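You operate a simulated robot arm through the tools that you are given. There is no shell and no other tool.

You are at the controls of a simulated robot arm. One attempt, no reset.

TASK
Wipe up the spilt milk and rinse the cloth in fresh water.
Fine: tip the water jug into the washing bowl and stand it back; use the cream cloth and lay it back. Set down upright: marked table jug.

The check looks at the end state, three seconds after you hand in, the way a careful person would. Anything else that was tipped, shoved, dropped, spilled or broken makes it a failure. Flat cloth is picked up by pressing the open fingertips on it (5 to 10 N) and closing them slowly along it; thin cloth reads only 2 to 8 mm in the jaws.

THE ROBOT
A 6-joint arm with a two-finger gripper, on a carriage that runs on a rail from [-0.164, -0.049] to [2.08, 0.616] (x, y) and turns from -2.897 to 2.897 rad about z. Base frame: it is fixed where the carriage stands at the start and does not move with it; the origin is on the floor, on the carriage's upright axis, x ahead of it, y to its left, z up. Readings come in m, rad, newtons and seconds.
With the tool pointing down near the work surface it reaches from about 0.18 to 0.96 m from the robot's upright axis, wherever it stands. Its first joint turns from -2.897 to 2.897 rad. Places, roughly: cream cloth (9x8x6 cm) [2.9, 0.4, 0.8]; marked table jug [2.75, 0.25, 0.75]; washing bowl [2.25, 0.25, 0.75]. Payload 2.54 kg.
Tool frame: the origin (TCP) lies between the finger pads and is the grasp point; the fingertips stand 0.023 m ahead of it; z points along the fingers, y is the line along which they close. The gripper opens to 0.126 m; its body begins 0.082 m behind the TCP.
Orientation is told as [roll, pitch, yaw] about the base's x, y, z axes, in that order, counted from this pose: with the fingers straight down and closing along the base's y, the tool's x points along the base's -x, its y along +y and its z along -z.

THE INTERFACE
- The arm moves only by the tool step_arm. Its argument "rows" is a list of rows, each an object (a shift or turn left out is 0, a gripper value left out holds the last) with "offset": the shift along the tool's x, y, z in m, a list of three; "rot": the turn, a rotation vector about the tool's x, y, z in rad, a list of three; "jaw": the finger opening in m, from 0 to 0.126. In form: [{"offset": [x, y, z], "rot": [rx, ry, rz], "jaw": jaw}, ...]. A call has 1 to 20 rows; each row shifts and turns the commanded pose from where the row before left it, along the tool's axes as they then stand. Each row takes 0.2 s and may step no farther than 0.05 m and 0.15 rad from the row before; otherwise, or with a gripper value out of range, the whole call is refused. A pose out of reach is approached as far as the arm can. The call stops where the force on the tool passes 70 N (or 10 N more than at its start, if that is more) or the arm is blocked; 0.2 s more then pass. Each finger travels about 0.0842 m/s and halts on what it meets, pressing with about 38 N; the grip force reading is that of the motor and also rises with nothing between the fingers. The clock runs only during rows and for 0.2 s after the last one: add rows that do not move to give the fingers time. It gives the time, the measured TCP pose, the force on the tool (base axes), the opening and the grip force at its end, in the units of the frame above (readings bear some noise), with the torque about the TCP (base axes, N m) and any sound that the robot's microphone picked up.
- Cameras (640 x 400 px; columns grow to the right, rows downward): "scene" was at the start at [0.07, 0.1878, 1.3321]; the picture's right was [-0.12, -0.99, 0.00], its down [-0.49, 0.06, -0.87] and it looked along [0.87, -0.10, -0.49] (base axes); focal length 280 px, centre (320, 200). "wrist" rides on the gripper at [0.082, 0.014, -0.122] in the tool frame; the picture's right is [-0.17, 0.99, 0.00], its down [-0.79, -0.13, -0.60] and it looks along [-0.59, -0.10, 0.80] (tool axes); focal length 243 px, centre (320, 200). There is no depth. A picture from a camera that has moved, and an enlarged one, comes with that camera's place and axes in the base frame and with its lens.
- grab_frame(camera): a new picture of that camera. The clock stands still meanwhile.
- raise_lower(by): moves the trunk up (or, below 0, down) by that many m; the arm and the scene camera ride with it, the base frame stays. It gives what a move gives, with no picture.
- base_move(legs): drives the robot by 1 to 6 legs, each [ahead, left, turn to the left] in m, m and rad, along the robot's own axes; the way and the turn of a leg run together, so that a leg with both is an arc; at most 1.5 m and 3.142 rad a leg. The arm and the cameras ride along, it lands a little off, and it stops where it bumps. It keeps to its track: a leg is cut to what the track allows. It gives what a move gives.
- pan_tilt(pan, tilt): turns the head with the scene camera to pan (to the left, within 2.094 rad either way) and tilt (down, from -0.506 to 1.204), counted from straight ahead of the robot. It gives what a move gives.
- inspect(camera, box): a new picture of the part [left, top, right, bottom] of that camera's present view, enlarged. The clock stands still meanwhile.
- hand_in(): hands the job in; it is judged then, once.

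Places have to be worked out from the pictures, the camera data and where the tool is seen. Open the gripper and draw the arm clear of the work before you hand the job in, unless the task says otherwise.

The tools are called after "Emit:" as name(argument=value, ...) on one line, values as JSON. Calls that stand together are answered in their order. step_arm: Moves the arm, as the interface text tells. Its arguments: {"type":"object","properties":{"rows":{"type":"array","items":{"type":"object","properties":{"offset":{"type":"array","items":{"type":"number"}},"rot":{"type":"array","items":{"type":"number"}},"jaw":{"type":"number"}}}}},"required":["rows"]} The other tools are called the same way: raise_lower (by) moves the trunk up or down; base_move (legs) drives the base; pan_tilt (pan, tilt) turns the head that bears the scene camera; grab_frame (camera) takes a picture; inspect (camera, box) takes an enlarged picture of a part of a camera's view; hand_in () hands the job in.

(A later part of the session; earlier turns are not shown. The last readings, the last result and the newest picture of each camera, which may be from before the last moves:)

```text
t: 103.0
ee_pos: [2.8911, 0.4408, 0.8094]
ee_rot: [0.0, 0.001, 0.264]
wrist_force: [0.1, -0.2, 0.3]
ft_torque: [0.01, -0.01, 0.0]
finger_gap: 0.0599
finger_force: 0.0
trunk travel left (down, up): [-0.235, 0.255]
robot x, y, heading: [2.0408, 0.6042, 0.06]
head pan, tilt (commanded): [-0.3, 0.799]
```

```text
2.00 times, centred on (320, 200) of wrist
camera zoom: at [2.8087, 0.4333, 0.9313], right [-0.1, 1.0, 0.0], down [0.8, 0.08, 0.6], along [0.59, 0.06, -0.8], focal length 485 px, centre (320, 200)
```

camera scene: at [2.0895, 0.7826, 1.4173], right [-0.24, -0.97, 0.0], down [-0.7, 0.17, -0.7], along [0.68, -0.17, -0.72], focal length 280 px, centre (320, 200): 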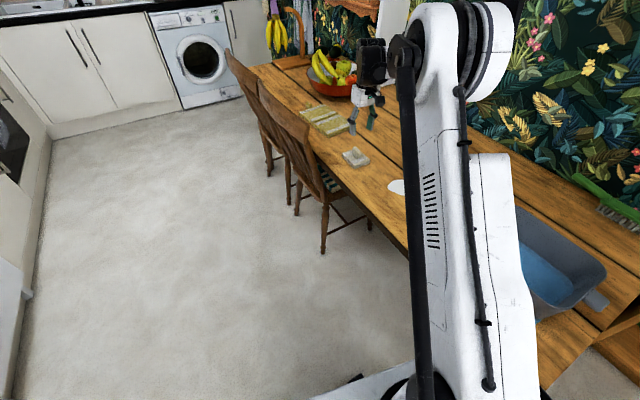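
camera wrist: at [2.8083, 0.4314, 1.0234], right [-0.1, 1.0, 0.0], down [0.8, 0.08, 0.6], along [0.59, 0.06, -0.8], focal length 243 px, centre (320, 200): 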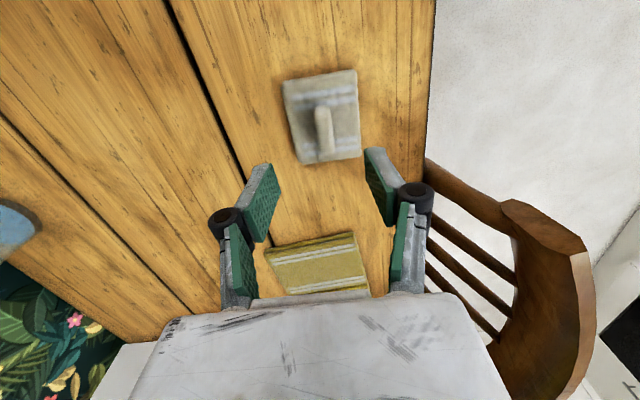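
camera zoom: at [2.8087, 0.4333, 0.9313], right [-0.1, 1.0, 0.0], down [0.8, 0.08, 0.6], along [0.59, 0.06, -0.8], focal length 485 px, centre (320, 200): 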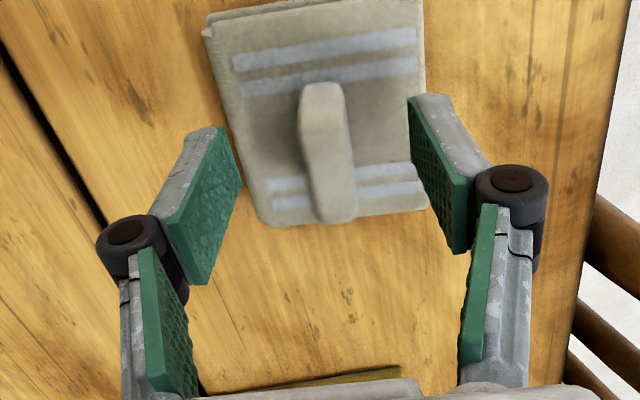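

The fin is between the pads. I go 4 mm lower and close slowly.

Emit:
step_arm(rows=[{"offset": [0, 0, 0.004]}, {"jaw": 0.05}, {"jaw": 0.04}, {"jaw": 0.03}, {"jaw": 0.022}, {"jaw": 0.016}, {"jaw": 0.01}, {"jaw": 0.005}, {}, {}])

Emit:
inspect(camera="wrist", box=[200, 100, 440, 300])

```text
t: 105.2
ee_pos: [2.8919, 0.4414, 0.8049]
ee_rot: [-0.001, 0.002, 0.265]
wrist_force: [0.3, 0.5, -1.1]
ft_torque: [-0.03, 0.02, 0.01]
finger_gap: 0.0161
finger_force: 38.2
trunk travel left (down, up): [-0.235, 0.255]
robot x, y, heading: [2.039, 0.6031, 0.066]
head pan, tilt (commanded): [-0.3, 0.799]
```

```text
2.00 times, centred on (320, 200) of wrist
camera zoom: at [2.8085, 0.4336, 0.927], right [-0.1, 1.0, 0.0], down [0.8, 0.08, 0.6], along [0.59, 0.06, -0.8], focal length 485 px, centre (320, 200)
```

zoom: 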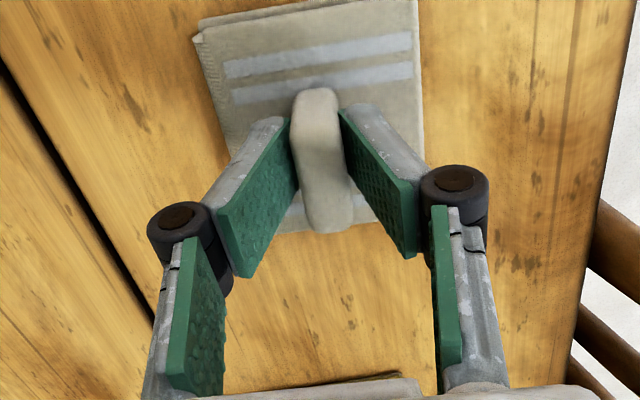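

The cloth is gripped by its fin (16 mm, 38 N). I lift it, carry it to just beyond the milk's +u edge and lower it to near the table.

Emit:
step_arm(rows=[{"offset": [0, 0, -0.02]}, {"offset": [0, 0, -0.04]}, {"offset": [0.0349, -0.0062, 0]}, {"offset": [0.0349, -0.0062, 0]}, {"offset": [0.0349, -0.0062, 0]}, {"offset": [0.0349, -0.0062, 0]}, {}])

Emit:
grab_frame(camera="wrist")

Emit:
grab_frame(camera="scene")

```text
t: 106.8
ee_pos: [2.7607, 0.383, 0.8622]
ee_rot: [-0.001, 0.003, 0.265]
wrist_force: [-1.3, 0.2, 0.9]
ft_torque: [0.0, 0.0, 0.0]
finger_gap: 0.0158
finger_force: 38.6
trunk travel left (down, up): [-0.235, 0.255]
robot x, y, heading: [2.0393, 0.6042, 0.062]
head pan, tilt (commanded): [-0.3, 0.799]
```

```text
taken
camera wrist: at [2.6785, 0.3741, 0.985], right [-0.1, 1.0, 0.0], down [0.8, 0.08, 0.6], along [0.59, 0.06, -0.8], focal length 243 px, centre (320, 200)
```

wrist: 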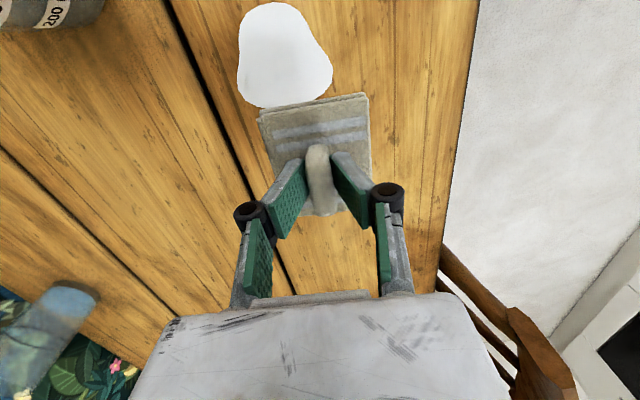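

```text
taken
camera scene: at [2.0887, 0.7827, 1.4173], right [-0.24, -0.97, 0.0], down [-0.7, 0.17, -0.7], along [0.68, -0.17, -0.72], focal length 280 px, centre (320, 200)
```

scene: 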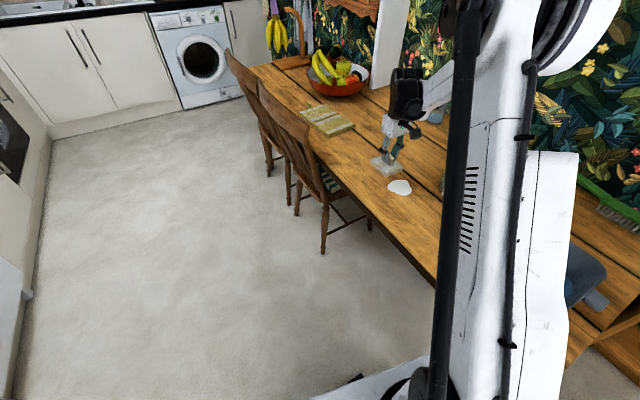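

The cloth follows rigidly and the milk lies right ahead of it. I lower until the pad just touches the table.

Emit:
step_arm(rows=[{"offset": [0, 0, 0.02]}, {"offset": [0, 0, 0.02]}, {"offset": [0, 0, 0.014]}, {}])

Emit:
step_arm(rows=[{"offset": [0, 0, 0.002]}, {"offset": [0, 0, 0.001]}, {}])

```text
t: 107.8
ee_pos: [2.7626, 0.3813, 0.8064]
ee_rot: [-0.001, 0.003, 0.266]
wrist_force: [0.2, 0.3, -0.4]
ft_torque: [0.0, 0.03, -0.01]
finger_gap: 0.0161
finger_force: 38.0
trunk travel left (down, up): [-0.235, 0.255]
robot x, y, heading: [2.0416, 0.6002, 0.06]
head pan, tilt (commanded): [-0.3, 0.799]
```

```text
t: 108.6
ee_pos: [2.761, 0.3821, 0.8065]
ee_rot: [-0.001, 0.001, 0.265]
wrist_force: [0.5, 0.5, 0.1]
ft_torque: [0.02, -0.01, 0.0]
finger_gap: 0.0163
finger_force: 38.7
trunk travel left (down, up): [-0.235, 0.255]
robot x, y, heading: [2.0479, 0.6066, 0.064]
head pan, tilt (commanded): [-0.3, 0.799]
```

No clear contact yet; I go down in 1 mm steps.

Emit:
step_arm(rows=[{"offset": [0, 0, 0.001]}, {}])

Emit:
step_arm(rows=[{"offset": [0, 0, 0.001]}, {}])

Emit:
step_arm(rows=[{"offset": [0, 0, 0.001]}, {}])

```text
t: 109.2
ee_pos: [2.7614, 0.3816, 0.8047]
ee_rot: [-0.001, 0.002, 0.265]
wrist_force: [0.5, 0.7, -0.6]
ft_torque: [-0.03, 0.03, -0.01]
finger_gap: 0.0158
finger_force: 37.5
trunk travel left (down, up): [-0.235, 0.255]
robot x, y, heading: [2.0453, 0.6029, 0.061]
head pan, tilt (commanded): [-0.3, 0.799]
```

```text
t: 109.8
ee_pos: [2.7621, 0.3808, 0.8043]
ee_rot: [0.0, 0.002, 0.264]
wrist_force: [-0.2, -0.1, -0.1]
ft_torque: [-0.02, 0.0, 0.0]
finger_gap: 0.0162
finger_force: 37.9
trunk travel left (down, up): [-0.235, 0.255]
robot x, y, heading: [2.0435, 0.6023, 0.065]
head pan, tilt (commanded): [-0.3, 0.799]
```

```text
t: 110.4
ee_pos: [2.7624, 0.3815, 0.8035]
ee_rot: [0.0, 0.001, 0.265]
wrist_force: [1.1, -1.1, 1.1]
ft_torque: [-0.02, -0.05, -0.02]
finger_gap: 0.0164
finger_force: 37.9
trunk travel left (down, up): [-0.235, 0.255]
robot x, y, heading: [2.0444, 0.6051, 0.062]
head pan, tilt (commanded): [-0.3, 0.799]
```

A first hint of contact. A little lower for a light wiping pressure.

Emit:
step_arm(rows=[{"offset": [0, 0, 0.001]}, {}])

Emit:
step_arm(rows=[{"offset": [0, 0, 0.001]}, {}])

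```text
t: 111.0
ee_pos: [2.7619, 0.3819, 0.8022]
ee_rot: [0.0, 0.0, 0.264]
wrist_force: [3.0, -0.6, 16.7]
ft_torque: [-0.01, -0.03, -0.04]
finger_gap: 0.0162
finger_force: 37.8
trunk travel left (down, up): [-0.235, 0.255]
robot x, y, heading: [2.0433, 0.6059, 0.062]
head pan, tilt (commanded): [-0.3, 0.799]
```

```text
t: 111.6
ee_pos: [2.7619, 0.3819, 0.8044]
ee_rot: [0.0, 0.001, 0.265]
wrist_force: [8.3, -3.2, 31.5]
ft_torque: [-0.14, -0.19, -0.02]
finger_gap: 0.0158
finger_force: 38.0
trunk travel left (down, up): [-0.235, 0.255]
robot x, y, heading: [2.0428, 0.6067, 0.056]
head pan, tilt (commanded): [-0.3, 0.799]
```

Too firm (31 N); I back off 1.7 mm to about 6 N and make the first stroke across the milk.

Emit:
step_arm(rows=[{"offset": [0, 0, -0.0017]}, {}])

Emit:
step_arm(rows=[{"offset": [0.02, 0, 0]}, {"offset": [0.02, 0, 0]}, {"offset": [0.02, 0, 0]}, {"offset": [0.02, 0, 0]}, {"offset": [0.02, 0, 0]}, {"offset": [0.01, 0, 0]}, {}])

Emit:
grab_frame(camera="wrist")

Emit:
grab_frame(camera="scene")

```text
t: 112.2
ee_pos: [2.7615, 0.3825, 0.8036]
ee_rot: [0.0, 0.003, 0.265]
wrist_force: [-0.7, 3.1, 10.3]
ft_torque: [0.11, -0.02, -0.04]
finger_gap: 0.0162
finger_force: 37.9
trunk travel left (down, up): [-0.235, 0.255]
robot x, y, heading: [2.0409, 0.6045, 0.062]
head pan, tilt (commanded): [-0.3, 0.799]
```

```text
t: 113.8
ee_pos: [2.6559, 0.3526, 0.8041]
ee_rot: [0.001, 0.002, 0.266]
wrist_force: [-2.0, 0.3, 3.1]
ft_torque: [-0.03, 0.1, -0.01]
finger_gap: 0.0163
finger_force: 38.4
trunk travel left (down, up): [-0.235, 0.255]
robot x, y, heading: [2.0438, 0.6069, 0.069]
head pan, tilt (commanded): [-0.3, 0.799]
```

```text
taken
camera wrist: at [2.573, 0.3446, 0.9267], right [-0.1, 1.0, 0.0], down [0.8, 0.08, 0.6], along [0.59, 0.06, -0.8], focal length 243 px, centre (320, 200)
```

wrist: 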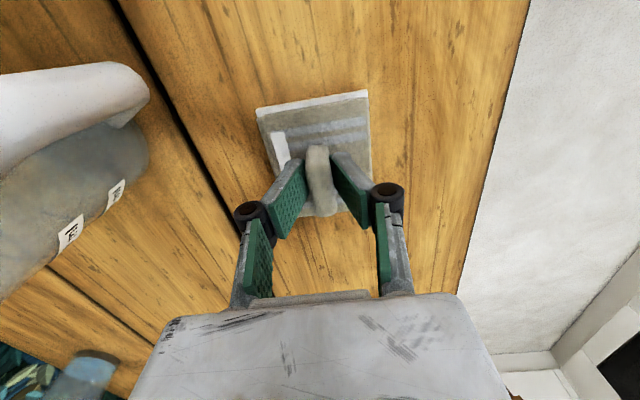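

```text
taken
camera scene: at [2.0887, 0.7828, 1.4173], right [-0.24, -0.97, 0.0], down [-0.7, 0.17, -0.7], along [0.68, -0.17, -0.72], focal length 280 px, centre (320, 200)
```

scene: 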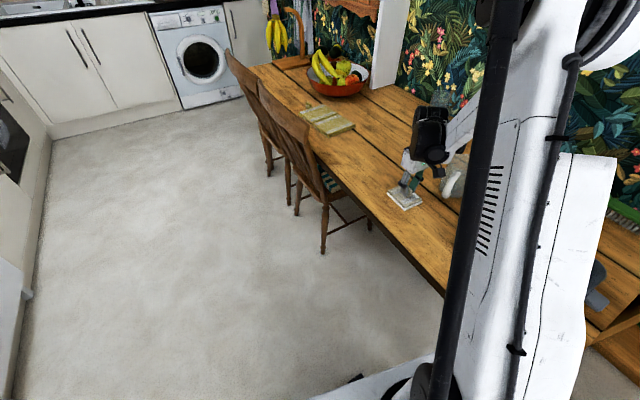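

The stroke cleared most of the milk; a white edge shows along the cloth's front. I zoom in to see what is left.

Emit:
inspect(camera="wrist", box=[220, 60, 420, 300])

Emit:
inspect(camera="scene", box=[340, 140, 480, 240])

```text
1.67 times, centred on (320, 180) of wrist
camera zoom: at [2.573, 0.3446, 0.9267], right [-0.1, 1.0, 0.0], down [0.8, 0.08, 0.6], along [0.59, 0.06, -0.8], focal length 404 px, centre (320, 233)
```

zoom: 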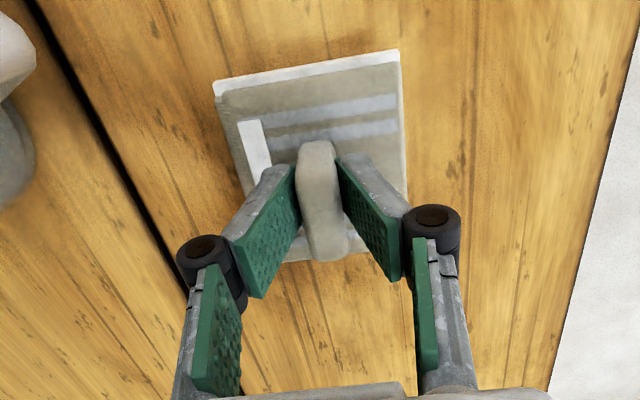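

```text
4.00 times, centred on (410, 190) of scene
camera zoom: at [2.0887, 0.7828, 1.4173], right [-0.24, -0.97, 0.0], down [-0.7, 0.17, -0.7], along [0.68, -0.17, -0.72], focal length 1120 px, centre (-40, 240)
```

zoom: 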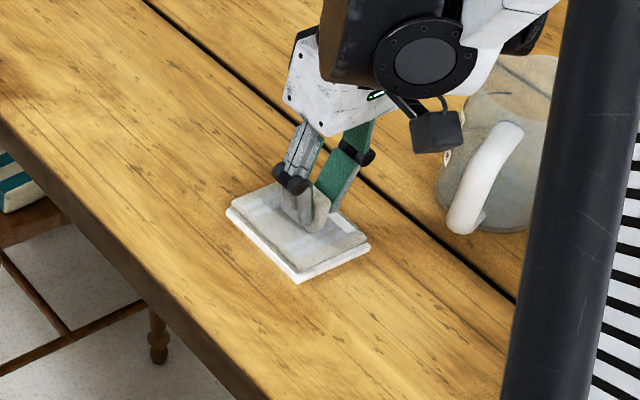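

The table looks clean where the cloth passed; the cloth's lower layer is milk-white. I make return strokes shifted to the jug side and then back through the middle to be thorough.

Emit:
step_arm(rows=[{"offset": [0, -0.02, 0]}, {"offset": [-0.02, 0, 0]}, {"offset": [-0.02, 0, 0]}, {"offset": [-0.02, 0, 0]}, {"offset": [-0.02, 0, 0]}, {"offset": [-0.02, 0, 0]}, {"offset": [-0.01, 0, 0]}, {"offset": [0, -0.02, 0]}, {"offset": [0.02, 0, 0]}, {"offset": [0.02, 0, 0]}, {"offset": [0.02, 0, 0]}, {"offset": [0.02, 0, 0]}, {}])

Emit:
grab_frame(camera="wrist")

Emit:
inspect(camera="scene", box=[340, 140, 480, 240])

```text
t: 116.6
ee_pos: [2.6968, 0.3231, 0.8057]
ee_rot: [0.0, 0.004, 0.265]
wrist_force: [0.3, 0.7, -0.3]
ft_torque: [0.02, 0.02, -0.02]
finger_gap: 0.0163
finger_force: 37.7
trunk travel left (down, up): [-0.235, 0.255]
robot x, y, heading: [2.0429, 0.6052, 0.059]
head pan, tilt (commanded): [-0.3, 0.799]
```

```text
taken
camera wrist: at [2.6148, 0.3151, 0.9277], right [-0.1, 1.0, 0.0], down [0.8, 0.08, 0.6], along [0.59, 0.06, -0.8], focal length 243 px, centre (320, 200)
```

wrist: 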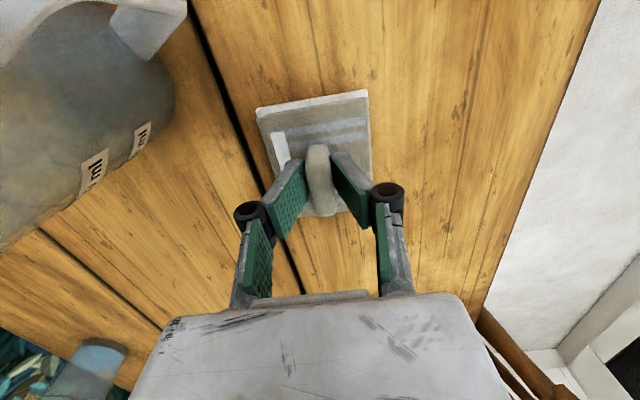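

```text
4.00 times, centred on (410, 190) of scene
camera zoom: at [2.0889, 0.7827, 1.4173], right [-0.24, -0.97, 0.0], down [-0.7, 0.17, -0.7], along [0.68, -0.17, -0.72], focal length 1120 px, centre (-40, 240)
```

zoom: 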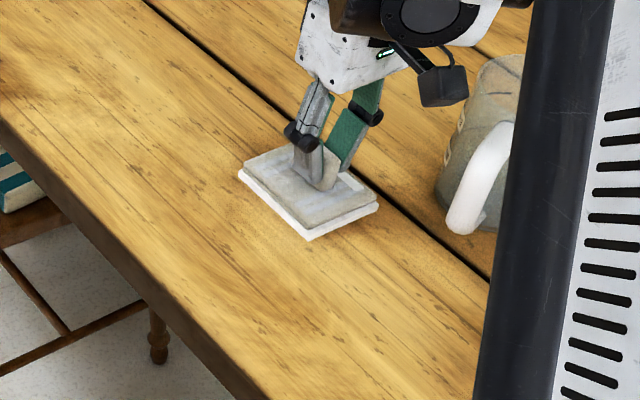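

Contact was lost towards the end, so I lift up and look at the whole wiped area for any leftover.

Emit:
step_arm(rows=[{"offset": [0, 0, -0.03]}, {"offset": [0, 0, -0.04]}, {"offset": [-0.03, 0, -0.03]}, {"offset": [-0.04, 0, 0]}, {"offset": [-0.04, 0.01, 0]}, {}])

Emit:
grab_frame(camera="wrist")

Emit:
inspect(camera="scene", box=[320, 140, 480, 240])

```text
t: 118.0
ee_pos: [2.8038, 0.361, 0.9001]
ee_rot: [-0.001, 0.002, 0.267]
wrist_force: [0.2, 0.1, -0.2]
ft_torque: [0.0, 0.01, 0.02]
finger_gap: 0.0162
finger_force: 38.3
trunk travel left (down, up): [-0.235, 0.255]
robot x, y, heading: [2.0438, 0.6027, 0.065]
head pan, tilt (commanded): [-0.3, 0.799]
```

```text
taken
camera wrist: at [2.7207, 0.3538, 1.0228], right [-0.1, 1.0, 0.0], down [0.8, 0.08, 0.6], along [0.59, 0.06, -0.8], focal length 243 px, centre (320, 200)
```

wrist: 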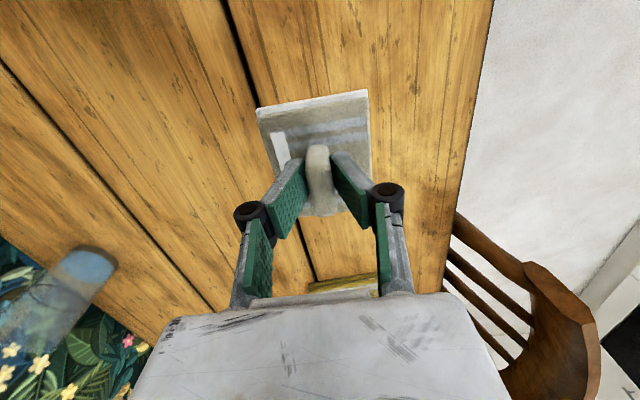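

```text
4.00 times, centred on (400, 190) of scene
camera zoom: at [2.0894, 0.7828, 1.4172], right [-0.24, -0.97, 0.0], down [-0.7, 0.17, -0.7], along [0.68, -0.17, -0.72], focal length 1120 px, centre (0, 240)
```

zoom: 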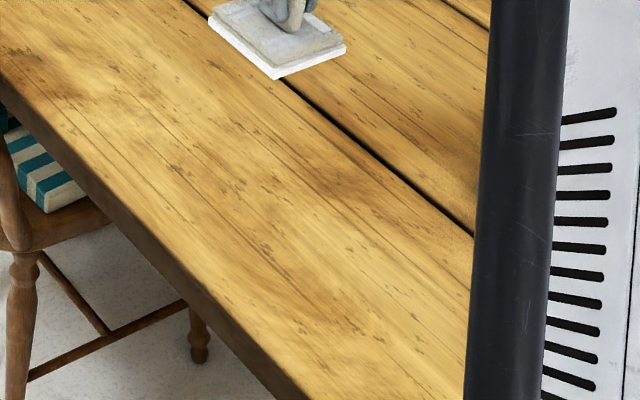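

The table is clean. Next is rinsing: I lift the cloth high, back the base up along the rail for a comfortable reach into the tub, and look.

Emit:
step_arm(rows=[{"offset": [0, 0, -0.05]}, {"offset": [0, 0, -0.05]}, {"offset": [0, 0, -0.05]}, {}])

Emit:
base_move(legs=[[-0.254, -0.059, 0]])

Emit:
pan_tilt(pan=-0.4, tilt=0.75)

Emit:
grab_frame(camera="scene")

Emit:
grab_frame(camera="wrist")

```text
t: 119.0
ee_pos: [2.7992, 0.3634, 1.0542]
ee_rot: [-0.002, 0.001, 0.266]
wrist_force: [0.4, -0.5, -0.5]
ft_torque: [-0.01, -0.01, 0.03]
finger_gap: 0.0161
finger_force: 37.2
trunk travel left (down, up): [-0.235, 0.255]
robot x, y, heading: [2.043, 0.6056, 0.062]
head pan, tilt (commanded): [-0.3, 0.799]
```

```text
t: 120.9
ee_pos: [2.5462, 0.286, 1.0531]
ee_rot: [-0.001, 0.002, 0.264]
wrist_force: [0.0, 0.9, -0.7]
ft_torque: [0.03, 0.04, -0.01]
finger_gap: 0.0159
finger_force: 38.2
trunk travel left (down, up): [-0.235, 0.255]
robot x, y, heading: [1.7892, 0.5296, 0.056]
head pan, tilt (commanded): [-0.3, 0.799]
```

```text
t: 121.5
ee_pos: [2.545, 0.2872, 1.0537]
ee_rot: [0.0, 0.004, 0.265]
wrist_force: [0.2, 1.0, -0.9]
ft_torque: [-0.01, 0.02, 0.03]
finger_gap: 0.016
finger_force: 38.3
trunk travel left (down, up): [-0.235, 0.255]
robot x, y, heading: [1.787, 0.5302, 0.058]
head pan, tilt (commanded): [-0.4, 0.75]
```

```text
taken
camera scene: at [1.835, 0.699, 1.4213], right [-0.33, -0.94, 0.0], down [-0.64, 0.23, -0.73], along [0.69, -0.24, -0.68], focal length 280 px, centre (320, 200)
```

scene: 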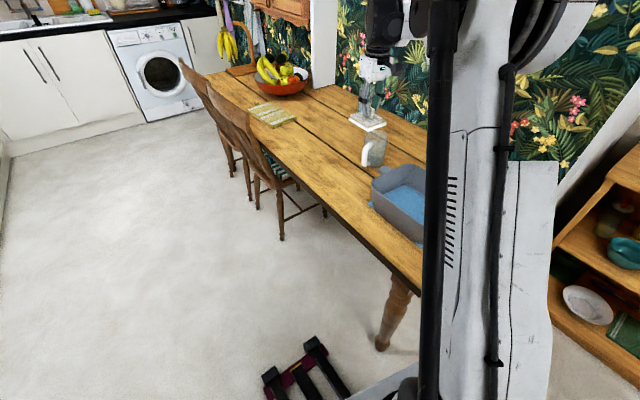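

```text
taken
camera wrist: at [2.4629, 0.2785, 1.1754], right [-0.1, 1.0, 0.0], down [0.8, 0.08, 0.6], along [0.59, 0.06, -0.8], focal length 243 px, centre (320, 200)
```

wrist: 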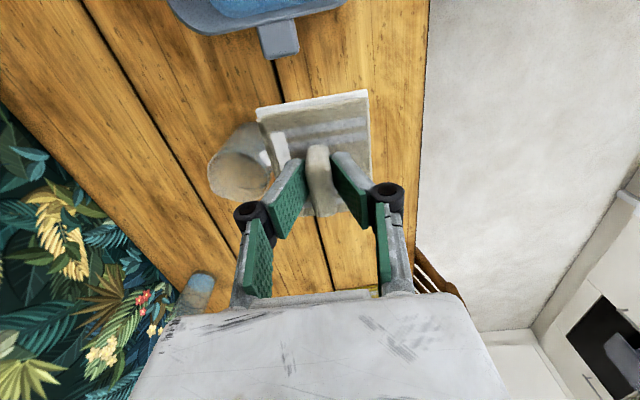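

The tub is where it was. I move the cloth over the tub's centre, still high, and check.

Emit:
step_arm(rows=[{"offset": [0.0362, -0.0043, 0]}, {"offset": [0.0362, -0.0043, 0]}, {"offset": [0.0362, -0.0043, 0]}, {"offset": [0.0362, -0.0043, 0]}, {"offset": [0.0362, -0.0043, 0]}, {"offset": [0.0362, -0.0043, 0]}, {}])

Emit:
grab_frame(camera="wrist")

Emit:
grab_frame(camera="scene")

```text
t: 123.1
ee_pos: [2.3416, 0.2068, 1.0537]
ee_rot: [-0.001, 0.0, 0.264]
wrist_force: [0.0, 1.0, -1.3]
ft_torque: [-0.04, -0.04, -0.02]
finger_gap: 0.0163
finger_force: 37.8
trunk travel left (down, up): [-0.235, 0.255]
robot x, y, heading: [1.7913, 0.5324, 0.062]
head pan, tilt (commanded): [-0.4, 0.75]
```

```text
taken
camera wrist: at [2.2591, 0.1977, 1.1759], right [-0.1, 1.0, 0.0], down [0.8, 0.08, 0.6], along [0.59, 0.06, -0.8], focal length 243 px, centre (320, 200)
```

wrist: 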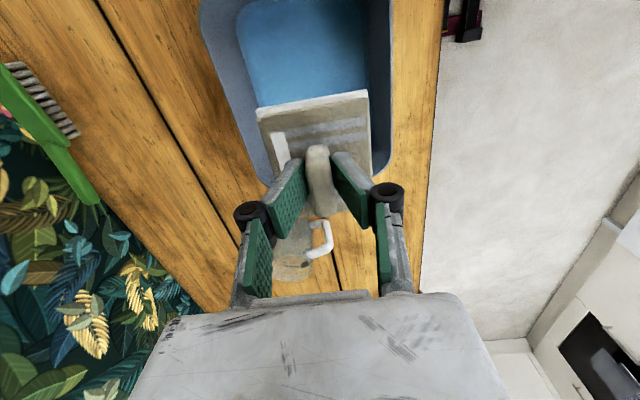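

```text
taken
camera scene: at [1.8346, 0.6989, 1.4213], right [-0.33, -0.94, 0.0], down [-0.64, 0.23, -0.73], along [0.69, -0.24, -0.68], focal length 280 px, centre (320, 200)
```

scene: 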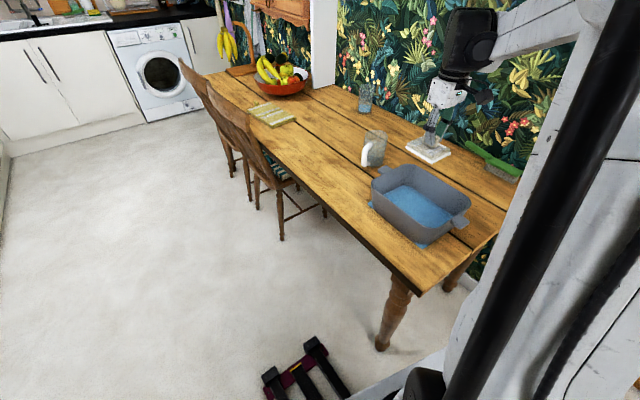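

A good view now. I zoom in on the tub to refine its opening and the water level.

Emit:
inspect(camera="scene", box=[350, 100, 510, 260])

Emit:
inspect(camera="wrist", box=[180, 0, 420, 220])

```text
2.50 times, centred on (430, 180) of scene
camera zoom: at [1.8346, 0.6989, 1.4213], right [-0.33, -0.94, 0.0], down [-0.64, 0.23, -0.73], along [0.69, -0.24, -0.68], focal length 700 px, centre (45, 250)
```

zoom: 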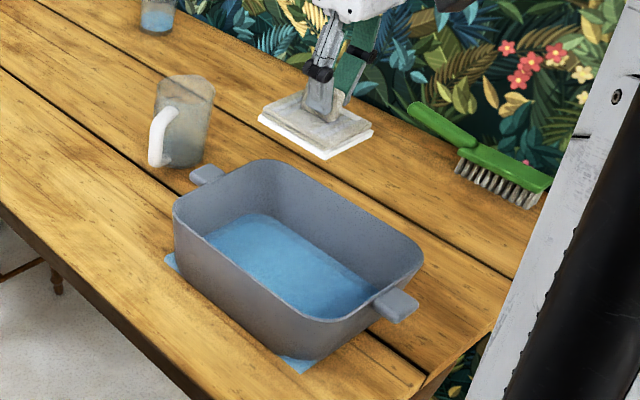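

```text
1.82 times, centred on (300, 110) of wrist
camera zoom: at [2.2591, 0.1977, 1.1759], right [-0.1, 1.0, 0.0], down [0.8, 0.08, 0.6], along [0.59, 0.06, -0.8], focal length 441 px, centre (356, 364)
```

zoom: 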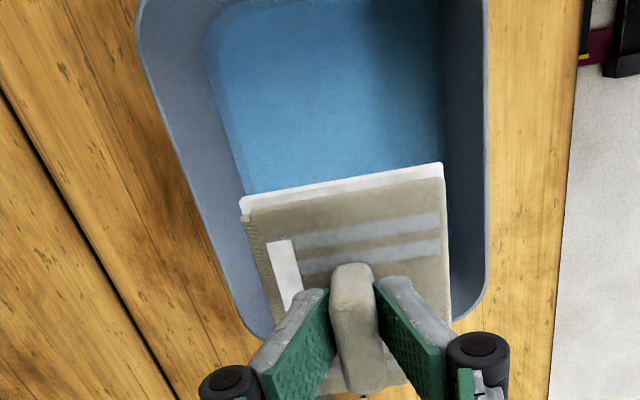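

The rim centre is about 6 mm further toward −n. I correct and lower the cloth to just above the rim, then into the water.

Emit:
step_arm(rows=[{"offset": [0, -0.0073, 0.03]}, {"offset": [0, 0, 0.04]}, {"offset": [0, 0, 0.04]}, {}])

Emit:
grab_frame(camera="wrist")

Emit:
inspect(camera="scene", box=[350, 100, 510, 260])

```text
t: 124.1
ee_pos: [2.3426, 0.1972, 0.9414]
ee_rot: [0.0, 0.002, 0.264]
wrist_force: [-0.6, 0.5, -0.8]
ft_torque: [0.04, 0.03, 0.05]
finger_gap: 0.0161
finger_force: 38.5
trunk travel left (down, up): [-0.235, 0.255]
robot x, y, heading: [1.7912, 0.5276, 0.058]
head pan, tilt (commanded): [-0.4, 0.75]
```

```text
taken
camera wrist: at [2.2604, 0.1899, 1.0644], right [-0.1, 1.0, 0.0], down [0.8, 0.08, 0.6], along [0.59, 0.06, -0.8], focal length 243 px, centre (320, 200)
```

wrist: 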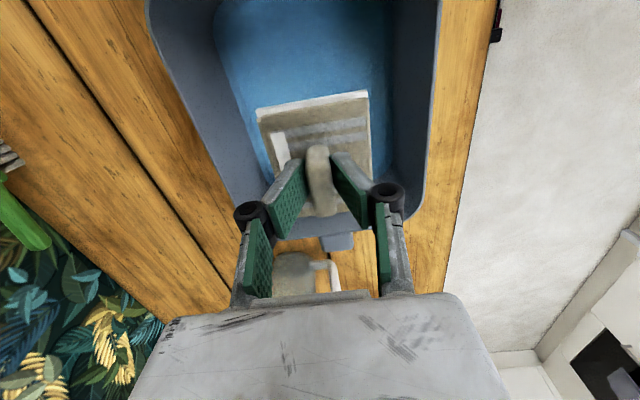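

```text
2.50 times, centred on (430, 180) of scene
camera zoom: at [1.8352, 0.6987, 1.4213], right [-0.33, -0.94, 0.0], down [-0.64, 0.23, -0.73], along [0.69, -0.24, -0.68], focal length 700 px, centre (45, 250)
```

zoom: 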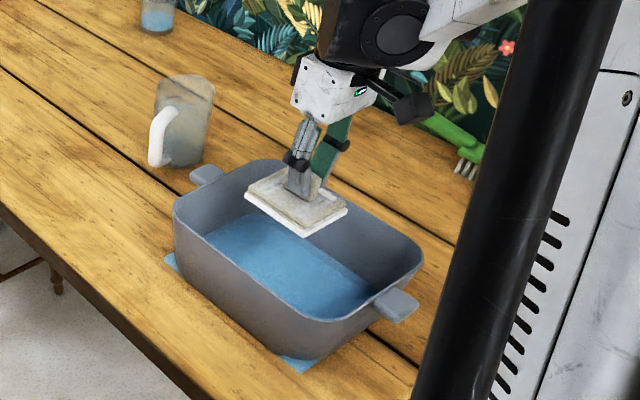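

The cloth is well over the opening. I lower it into the tub.

Emit:
step_arm(rows=[{"offset": [0, 0, 0.03]}, {"offset": [0, 0, 0.03]}, {"offset": [0, 0, 0.03]}, {"offset": [0, 0, 0.015]}, {}])

Emit:
grab_frame(camera="wrist")

Emit:
inspect(camera="scene", box=[350, 100, 510, 260])

```text
t: 125.3
ee_pos: [2.3434, 0.1942, 0.8383]
ee_rot: [0.001, 0.001, 0.263]
wrist_force: [-0.9, 0.0, -0.8]
ft_torque: [0.02, 0.02, 0.03]
finger_gap: 0.0159
finger_force: 38.4
trunk travel left (down, up): [-0.235, 0.255]
robot x, y, heading: [1.7888, 0.5283, 0.058]
head pan, tilt (commanded): [-0.4, 0.75]
```

```text
taken
camera wrist: at [2.2612, 0.187, 0.9605], right [-0.1, 1.0, 0.0], down [0.8, 0.08, 0.6], along [0.59, 0.06, -0.8], focal length 243 px, centre (320, 200)
```

wrist: 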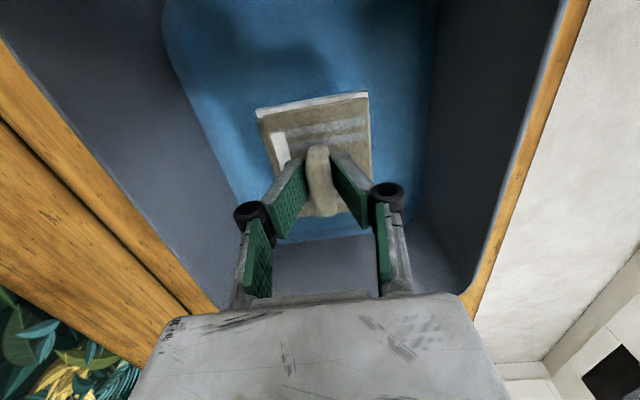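

```text
2.50 times, centred on (430, 180) of scene
camera zoom: at [1.835, 0.6988, 1.4213], right [-0.33, -0.94, 0.0], down [-0.64, 0.23, -0.73], along [0.69, -0.24, -0.68], focal length 700 px, centre (45, 250)
```

zoom: 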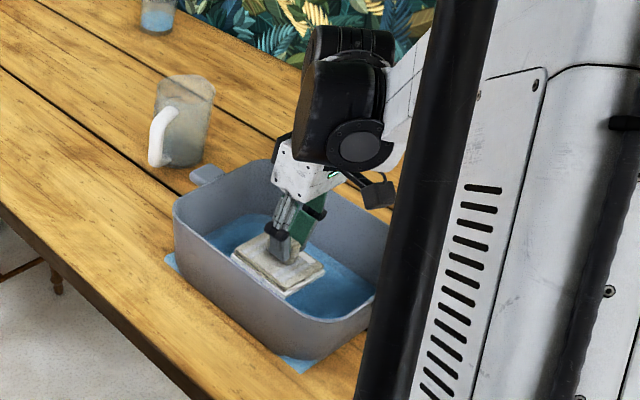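

The cloth hovers at the water surface. I lower it in small steps to immerse it, checking for bottom contact.

Emit:
step_arm(rows=[{"offset": [0, 0, 0.006]}, {"offset": [0, 0, 0.006]}, {}])

Emit:
step_arm(rows=[{"offset": [0, 0, 0.004]}, {}])

Emit:
grab_frame(camera="wrist")

Emit:
inspect(camera="scene", box=[350, 100, 510, 260])

```text
t: 126.1
ee_pos: [2.3437, 0.1961, 0.8265]
ee_rot: [0.0, 0.002, 0.263]
wrist_force: [0.2, 0.0, -0.8]
ft_torque: [-0.01, -0.03, 0.01]
finger_gap: 0.016
finger_force: 37.7
trunk travel left (down, up): [-0.235, 0.255]
robot x, y, heading: [1.7885, 0.5296, 0.06]
head pan, tilt (commanded): [-0.4, 0.75]
```

```text
t: 126.7
ee_pos: [2.3435, 0.1958, 0.8216]
ee_rot: [0.0, 0.002, 0.264]
wrist_force: [0.3, 0.3, 0.5]
ft_torque: [-0.03, -0.02, 0.01]
finger_gap: 0.0159
finger_force: 37.6
trunk travel left (down, up): [-0.235, 0.255]
robot x, y, heading: [1.7876, 0.5299, 0.061]
head pan, tilt (commanded): [-0.4, 0.75]
```

```text
taken
camera wrist: at [2.2613, 0.1885, 0.9445], right [-0.1, 1.0, 0.0], down [0.8, 0.08, 0.6], along [0.59, 0.06, -0.8], focal length 243 px, centre (320, 200)
```

wrist: 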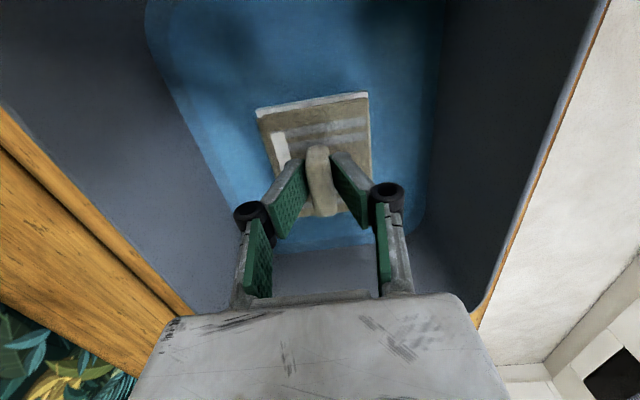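

```text
2.50 times, centred on (430, 180) of scene
camera zoom: at [1.835, 0.6989, 1.4213], right [-0.33, -0.94, 0.0], down [-0.64, 0.23, -0.73], along [0.69, -0.24, -0.68], focal length 700 px, centre (45, 250)
```

zoom: 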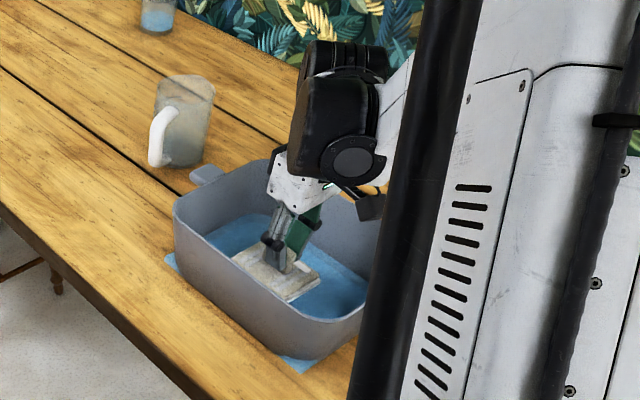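

The lower layer is now in the water. I go a few millimetres lower, watching for the tub's floor.

Emit:
step_arm(rows=[{"offset": [0, 0, 0.002]}, {}])

Emit:
step_arm(rows=[{"offset": [0, 0, 0.002]}, {}])

Emit:
step_arm(rows=[{"offset": [0, 0, 0.0015]}, {}])

```text
t: 127.3
ee_pos: [2.3437, 0.1977, 0.8186]
ee_rot: [0.0, 0.003, 0.265]
wrist_force: [0.3, 0.6, -0.5]
ft_torque: [-0.02, 0.0, 0.01]
finger_gap: 0.016
finger_force: 38.5
trunk travel left (down, up): [-0.235, 0.255]
robot x, y, heading: [1.7896, 0.531, 0.06]
head pan, tilt (commanded): [-0.4, 0.75]
```

```text
t: 127.9
ee_pos: [2.344, 0.1975, 0.8173]
ee_rot: [0.001, 0.001, 0.265]
wrist_force: [1.2, 0.6, -0.1]
ft_torque: [-0.01, 0.02, -0.05]
finger_gap: 0.016
finger_force: 37.7
trunk travel left (down, up): [-0.235, 0.255]
robot x, y, heading: [1.789, 0.5293, 0.057]
head pan, tilt (commanded): [-0.4, 0.75]
```

```text
t: 128.5
ee_pos: [2.3431, 0.1974, 0.8158]
ee_rot: [-0.001, 0.002, 0.263]
wrist_force: [0.2, 0.4, -0.9]
ft_torque: [0.02, -0.02, 0.03]
finger_gap: 0.0159
finger_force: 37.8
trunk travel left (down, up): [-0.235, 0.255]
robot x, y, heading: [1.79, 0.5277, 0.056]
head pan, tilt (commanded): [-0.4, 0.75]
```

No floor contact yet (pad bottom about 0.767). Two millimetres lower, then I swish gently back and forth.

Emit:
step_arm(rows=[{"offset": [0, 0, 0.002]}, {"offset": [0.015, 0, 0]}, {"offset": [0.015, 0, 0]}, {"offset": [-0.015, 0, 0]}, {"offset": [-0.015, 0, 0]}, {"offset": [-0.015, 0, 0]}, {"offset": [-0.015, 0, 0]}, {"offset": [0.015, 0, 0]}, {"offset": [0.015, 0, 0]}, {"offset": [0, 0.012, 0]}, {"offset": [0, -0.012, 0]}, {"offset": [0, -0.012, 0]}, {"offset": [0, 0.012, 0]}, {}])

Emit:
grab_frame(camera="wrist")

Emit:
inspect(camera="scene", box=[350, 100, 510, 260])

```text
t: 131.5
ee_pos: [2.3438, 0.1985, 0.8146]
ee_rot: [0.0, 0.002, 0.264]
wrist_force: [-0.4, 0.0, -1.0]
ft_torque: [0.05, 0.02, 0.04]
finger_gap: 0.016
finger_force: 37.8
trunk travel left (down, up): [-0.235, 0.255]
robot x, y, heading: [1.7871, 0.5284, 0.057]
head pan, tilt (commanded): [-0.4, 0.75]
```

```text
taken
camera wrist: at [2.2615, 0.1901, 0.9375], right [-0.1, 1.0, 0.0], down [0.8, 0.08, 0.6], along [0.59, 0.06, -0.8], focal length 243 px, centre (320, 200)
```

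wrist: 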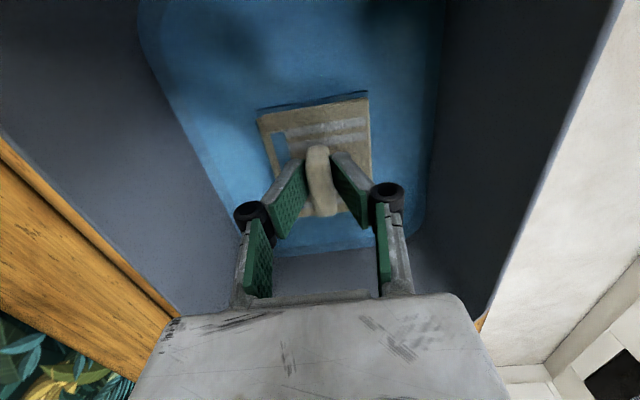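

```text
2.50 times, centred on (430, 180) of scene
camera zoom: at [1.8349, 0.699, 1.4213], right [-0.33, -0.94, 0.0], down [-0.64, 0.23, -0.73], along [0.69, -0.24, -0.68], focal length 700 px, centre (45, 250)
```

zoom: 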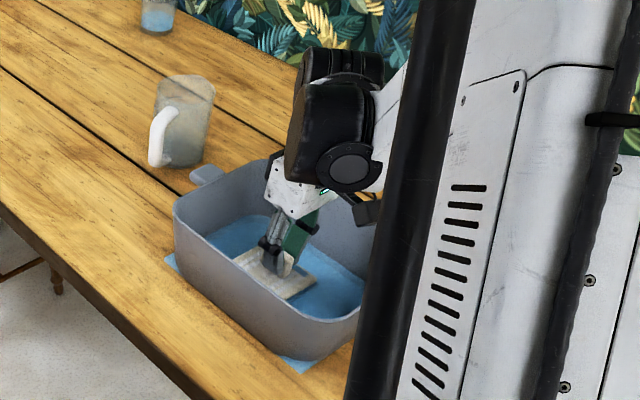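

The milk-white layer has turned watery blue, so the milk is coming out. I swish a few more times and zoom in.

Emit:
step_arm(rows=[{"offset": [0.015, 0, 0]}, {"offset": [0.015, 0, 0]}, {"offset": [-0.015, 0, 0]}, {"offset": [-0.015, 0, 0]}, {"offset": [-0.015, 0, 0]}, {"offset": [-0.015, 0, 0]}, {"offset": [0.015, 0, 0]}, {"offset": [0.015, 0, 0]}, {"offset": [0.015, 0, 0]}, {"offset": [0.015, 0, 0]}, {"offset": [-0.015, 0, 0]}, {"offset": [-0.015, 0, 0]}, {}])

Emit:
inspect(camera="wrist", box=[220, 70, 420, 270])

```text
t: 134.3
ee_pos: [2.3431, 0.1998, 0.8127]
ee_rot: [0.0, 0.002, 0.264]
wrist_force: [0.3, 1.1, 0.7]
ft_torque: [0.02, -0.03, 0.0]
finger_gap: 0.016
finger_force: 37.6
trunk travel left (down, up): [-0.235, 0.255]
robot x, y, heading: [1.7859, 0.5332, 0.059]
head pan, tilt (commanded): [-0.4, 0.75]
```

```text
2.00 times, centred on (320, 170) of wrist
camera zoom: at [2.2607, 0.1912, 0.9363], right [-0.1, 1.0, 0.0], down [0.8, 0.08, 0.6], along [0.59, 0.06, -0.8], focal length 485 px, centre (320, 260)
```

zoom: 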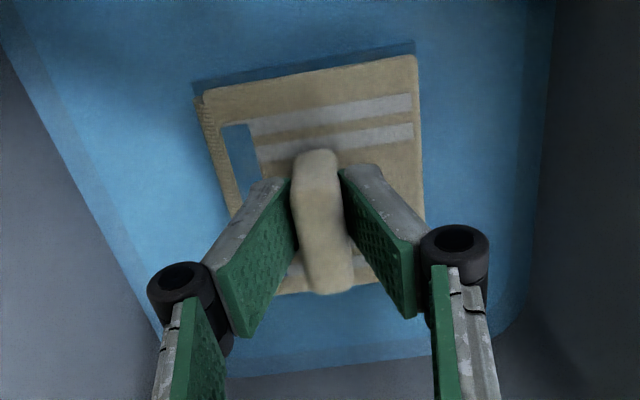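

The cloth looks rinsed. I lift it slowly above the tub and let it drip off for a few seconds.

Emit:
step_arm(rows=[{"offset": [0, 0, -0.01]}, {"offset": [0, 0, -0.02]}, {"offset": [0, 0, -0.03]}, {"offset": [0, 0, -0.03]}, {"offset": [0, 0, -0.03]}, {}, {}, {}, {}, {}, {}, {}, {}, {}, {}])

Emit:
inspect(camera="scene", box=[350, 100, 510, 260])

Emit:
grab_frame(camera="wrist")

```text
t: 137.5
ee_pos: [2.3472, 0.201, 0.9338]
ee_rot: [-0.002, 0.002, 0.264]
wrist_force: [-0.8, 0.7, -0.1]
ft_torque: [0.0, 0.04, -0.01]
finger_gap: 0.016
finger_force: 38.4
trunk travel left (down, up): [-0.235, 0.255]
robot x, y, heading: [1.7922, 0.5292, 0.062]
head pan, tilt (commanded): [-0.4, 0.75]
```

```text
2.50 times, centred on (430, 180) of scene
camera zoom: at [1.8349, 0.699, 1.4213], right [-0.33, -0.94, 0.0], down [-0.64, 0.23, -0.73], along [0.69, -0.24, -0.68], focal length 700 px, centre (45, 250)
```

zoom: 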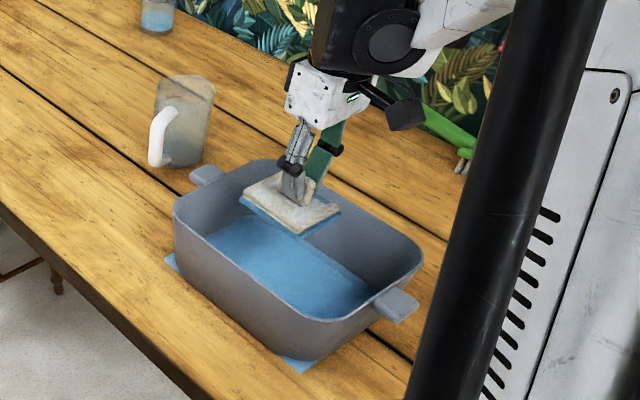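

```text
taken
camera wrist: at [2.2639, 0.1931, 1.0566], right [-0.1, 1.0, 0.0], down [0.8, 0.08, 0.6], along [0.59, 0.06, -0.8], focal length 243 px, centre (320, 200)
```

wrist: 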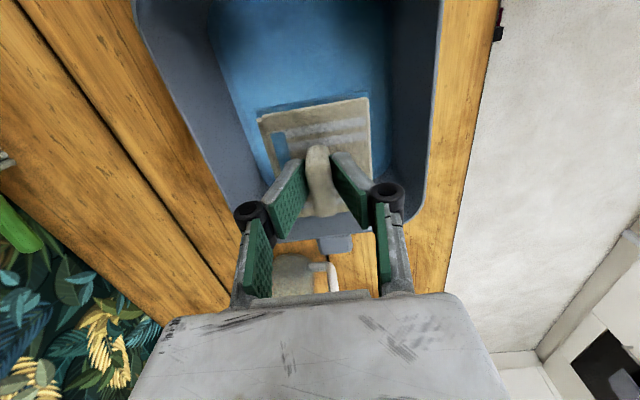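

The milk white is gone and the wet lower layer shows only water. I let it drip a bit longer, then lift it clear.

Emit:
step_arm(rows=[{}, {}, {}, {}, {}, {}, {}, {}, {}, {}, {}, {}, {}, {}, {}, {}, {"offset": [0, 0, -0.04]}, {"offset": [0, 0, -0.04]}, {"offset": [0, 0, -0.04]}, {}])

Emit:
inspect(camera="scene", box=[350, 60, 510, 260])

```text
t: 141.7
ee_pos: [2.3425, 0.1991, 1.0511]
ee_rot: [-0.001, 0.003, 0.264]
wrist_force: [0.0, 0.0, -0.5]
ft_torque: [-0.04, -0.02, -0.01]
finger_gap: 0.016
finger_force: 38.1
trunk travel left (down, up): [-0.235, 0.255]
robot x, y, heading: [1.786, 0.529, 0.059]
head pan, tilt (commanded): [-0.4, 0.75]
```

```text
2.00 times, centred on (430, 160) of scene
camera zoom: at [1.8347, 0.6992, 1.4212], right [-0.33, -0.94, 0.0], down [-0.64, 0.23, -0.73], along [0.69, -0.24, -0.68], focal length 560 px, centre (100, 280)
```

zoom: 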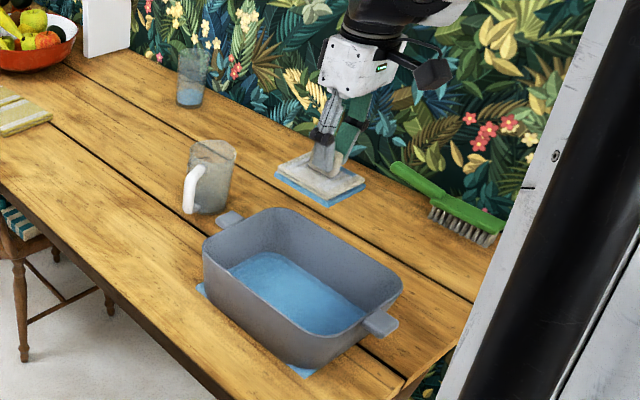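

No drips, table clean. I bring the cloth back along the same way and drive forward to where it can be laid down.

Emit:
step_arm(rows=[{"offset": [-0.0362, 0.0055, 0]}, {"offset": [-0.0362, 0.0055, 0]}, {"offset": [-0.0362, 0.0055, 0]}, {"offset": [-0.0362, 0.0055, 0]}, {"offset": [-0.0362, 0.0055, 0]}, {"offset": [-0.0362, 0.0055, 0]}, {}])

Emit:
base_move(legs=[[0.254, 0.059, 0]])

Emit:
grab_frame(camera="wrist")

Emit:
grab_frame(camera="scene")

```text
t: 143.3
ee_pos: [2.5443, 0.2866, 1.0513]
ee_rot: [0.0, 0.001, 0.263]
wrist_force: [-0.1, -0.1, -0.7]
ft_torque: [-0.01, 0.02, 0.0]
finger_gap: 0.0159
finger_force: 37.8
trunk travel left (down, up): [-0.235, 0.255]
robot x, y, heading: [1.7861, 0.529, 0.059]
head pan, tilt (commanded): [-0.4, 0.75]
```

```text
t: 145.2
ee_pos: [2.7878, 0.3569, 1.0523]
ee_rot: [-0.001, 0.003, 0.262]
wrist_force: [0.1, -0.2, -0.7]
ft_torque: [0.01, 0.01, 0.03]
finger_gap: 0.0163
finger_force: 38.5
trunk travel left (down, up): [-0.235, 0.255]
robot x, y, heading: [2.0347, 0.602, 0.059]
head pan, tilt (commanded): [-0.4, 0.75]
```

```text
taken
camera wrist: at [2.7055, 0.3502, 1.1742], right [-0.09, 1.0, 0.0], down [0.8, 0.08, 0.6], along [0.59, 0.06, -0.8], focal length 243 px, centre (320, 200)
```

wrist: 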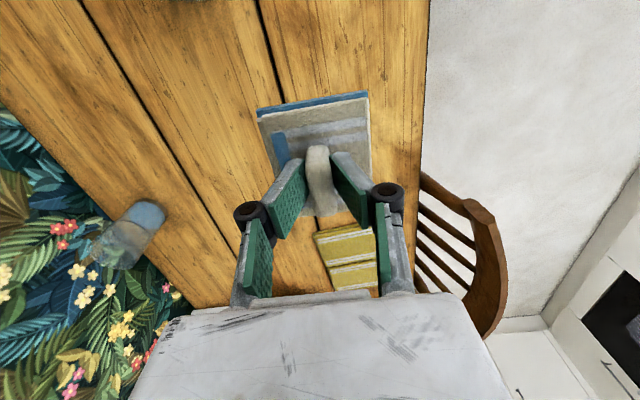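

```text
taken
camera scene: at [2.0814, 0.7717, 1.4213], right [-0.34, -0.94, 0.0], down [-0.64, 0.23, -0.73], along [0.69, -0.25, -0.68], focal length 280 px, centre (320, 200)
```

scene: 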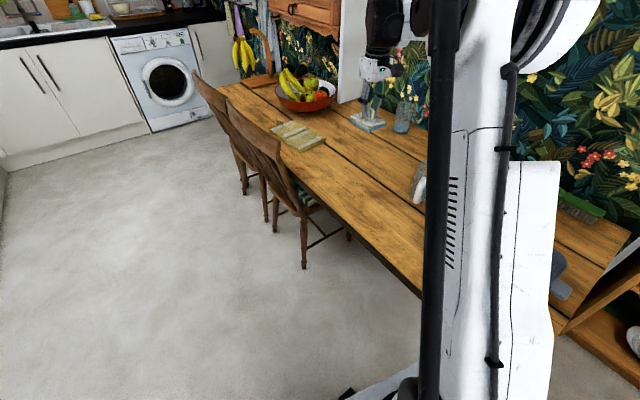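

I move over the cloth's original spot and lower it to about 1.5 cm above the table.

Emit:
step_arm(rows=[{"offset": [-0.0409, 0.0181, 0]}, {"offset": [-0.0409, 0.0181, 0]}, {"offset": [-0.0409, 0.0181, 0]}, {}, {"offset": [0, 0, 0.036]}, {"offset": [0, 0, 0.036]}, {"offset": [0, 0, 0.036]}, {"offset": [0, 0, 0.036]}, {"offset": [0, 0, 0.036]}, {"offset": [0, 0, 0.03]}, {"offset": [0, 0, 0.02]}, {}])

Emit:
grab_frame(camera="wrist")

Emit:
inspect(camera="scene", box=[240, 80, 420, 220])

```text
t: 147.8
ee_pos: [2.8904, 0.4426, 0.8214]
ee_rot: [0.001, 0.002, 0.26]
wrist_force: [0.0, 0.8, 0.2]
ft_torque: [0.02, -0.04, -0.03]
finger_gap: 0.0159
finger_force: 37.8
trunk travel left (down, up): [-0.235, 0.255]
robot x, y, heading: [2.0357, 0.6024, 0.055]
head pan, tilt (commanded): [-0.4, 0.75]
```

```text
taken
camera wrist: at [2.8072, 0.4355, 0.9442], right [-0.09, 1.0, 0.0], down [0.8, 0.08, 0.6], along [0.59, 0.06, -0.8], focal length 243 px, centre (320, 200)
```

wrist: 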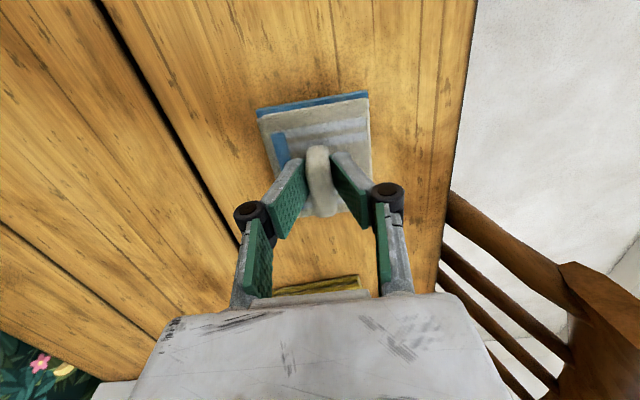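

```text
2.86 times, centred on (330, 150) of scene
camera zoom: at [2.0817, 0.7717, 1.4213], right [-0.34, -0.94, 0.0], down [-0.64, 0.23, -0.73], along [0.69, -0.25, -0.68], focal length 800 px, centre (291, 343)
```

zoom: 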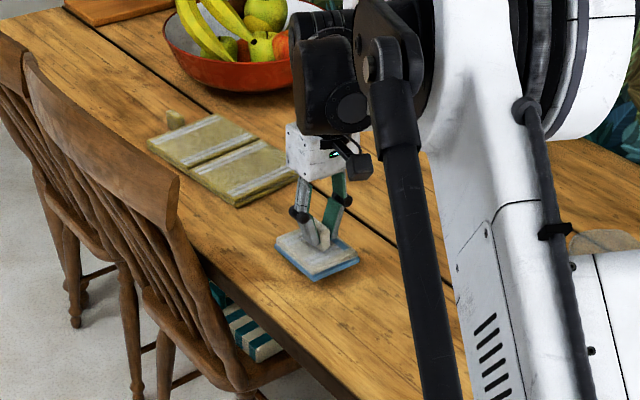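

Positioned over its old spot; I set it down in small steps.

Emit:
step_arm(rows=[{"offset": [0, 0, 0.007]}, {"offset": [0, 0, 0.006]}, {}])

Emit:
step_arm(rows=[{"offset": [0, 0, 0.002]}, {}])

Emit:
step_arm(rows=[{"offset": [0, 0, 0.0015]}, {}])

```text
t: 148.6
ee_pos: [2.8887, 0.4433, 0.8075]
ee_rot: [0.0, 0.003, 0.261]
wrist_force: [-0.7, 0.1, -0.5]
ft_torque: [0.02, 0.05, -0.03]
finger_gap: 0.0159
finger_force: 38.3
trunk travel left (down, up): [-0.235, 0.255]
robot x, y, heading: [2.0353, 0.604, 0.061]
head pan, tilt (commanded): [-0.4, 0.75]
```

```text
t: 149.2
ee_pos: [2.8917, 0.4434, 0.8056]
ee_rot: [-0.001, 0.002, 0.261]
wrist_force: [-0.1, -0.7, -0.3]
ft_torque: [-0.02, -0.01, 0.01]
finger_gap: 0.0161
finger_force: 38.1
trunk travel left (down, up): [-0.235, 0.255]
robot x, y, heading: [2.0368, 0.602, 0.058]
head pan, tilt (commanded): [-0.4, 0.75]
```

```text
t: 149.8
ee_pos: [2.891, 0.4423, 0.805]
ee_rot: [-0.001, 0.002, 0.26]
wrist_force: [0.1, 0.2, -0.5]
ft_torque: [-0.02, 0.0, 0.02]
finger_gap: 0.0162
finger_force: 37.1
trunk travel left (down, up): [-0.235, 0.255]
robot x, y, heading: [2.0372, 0.5986, 0.053]
head pan, tilt (commanded): [-0.4, 0.75]
```

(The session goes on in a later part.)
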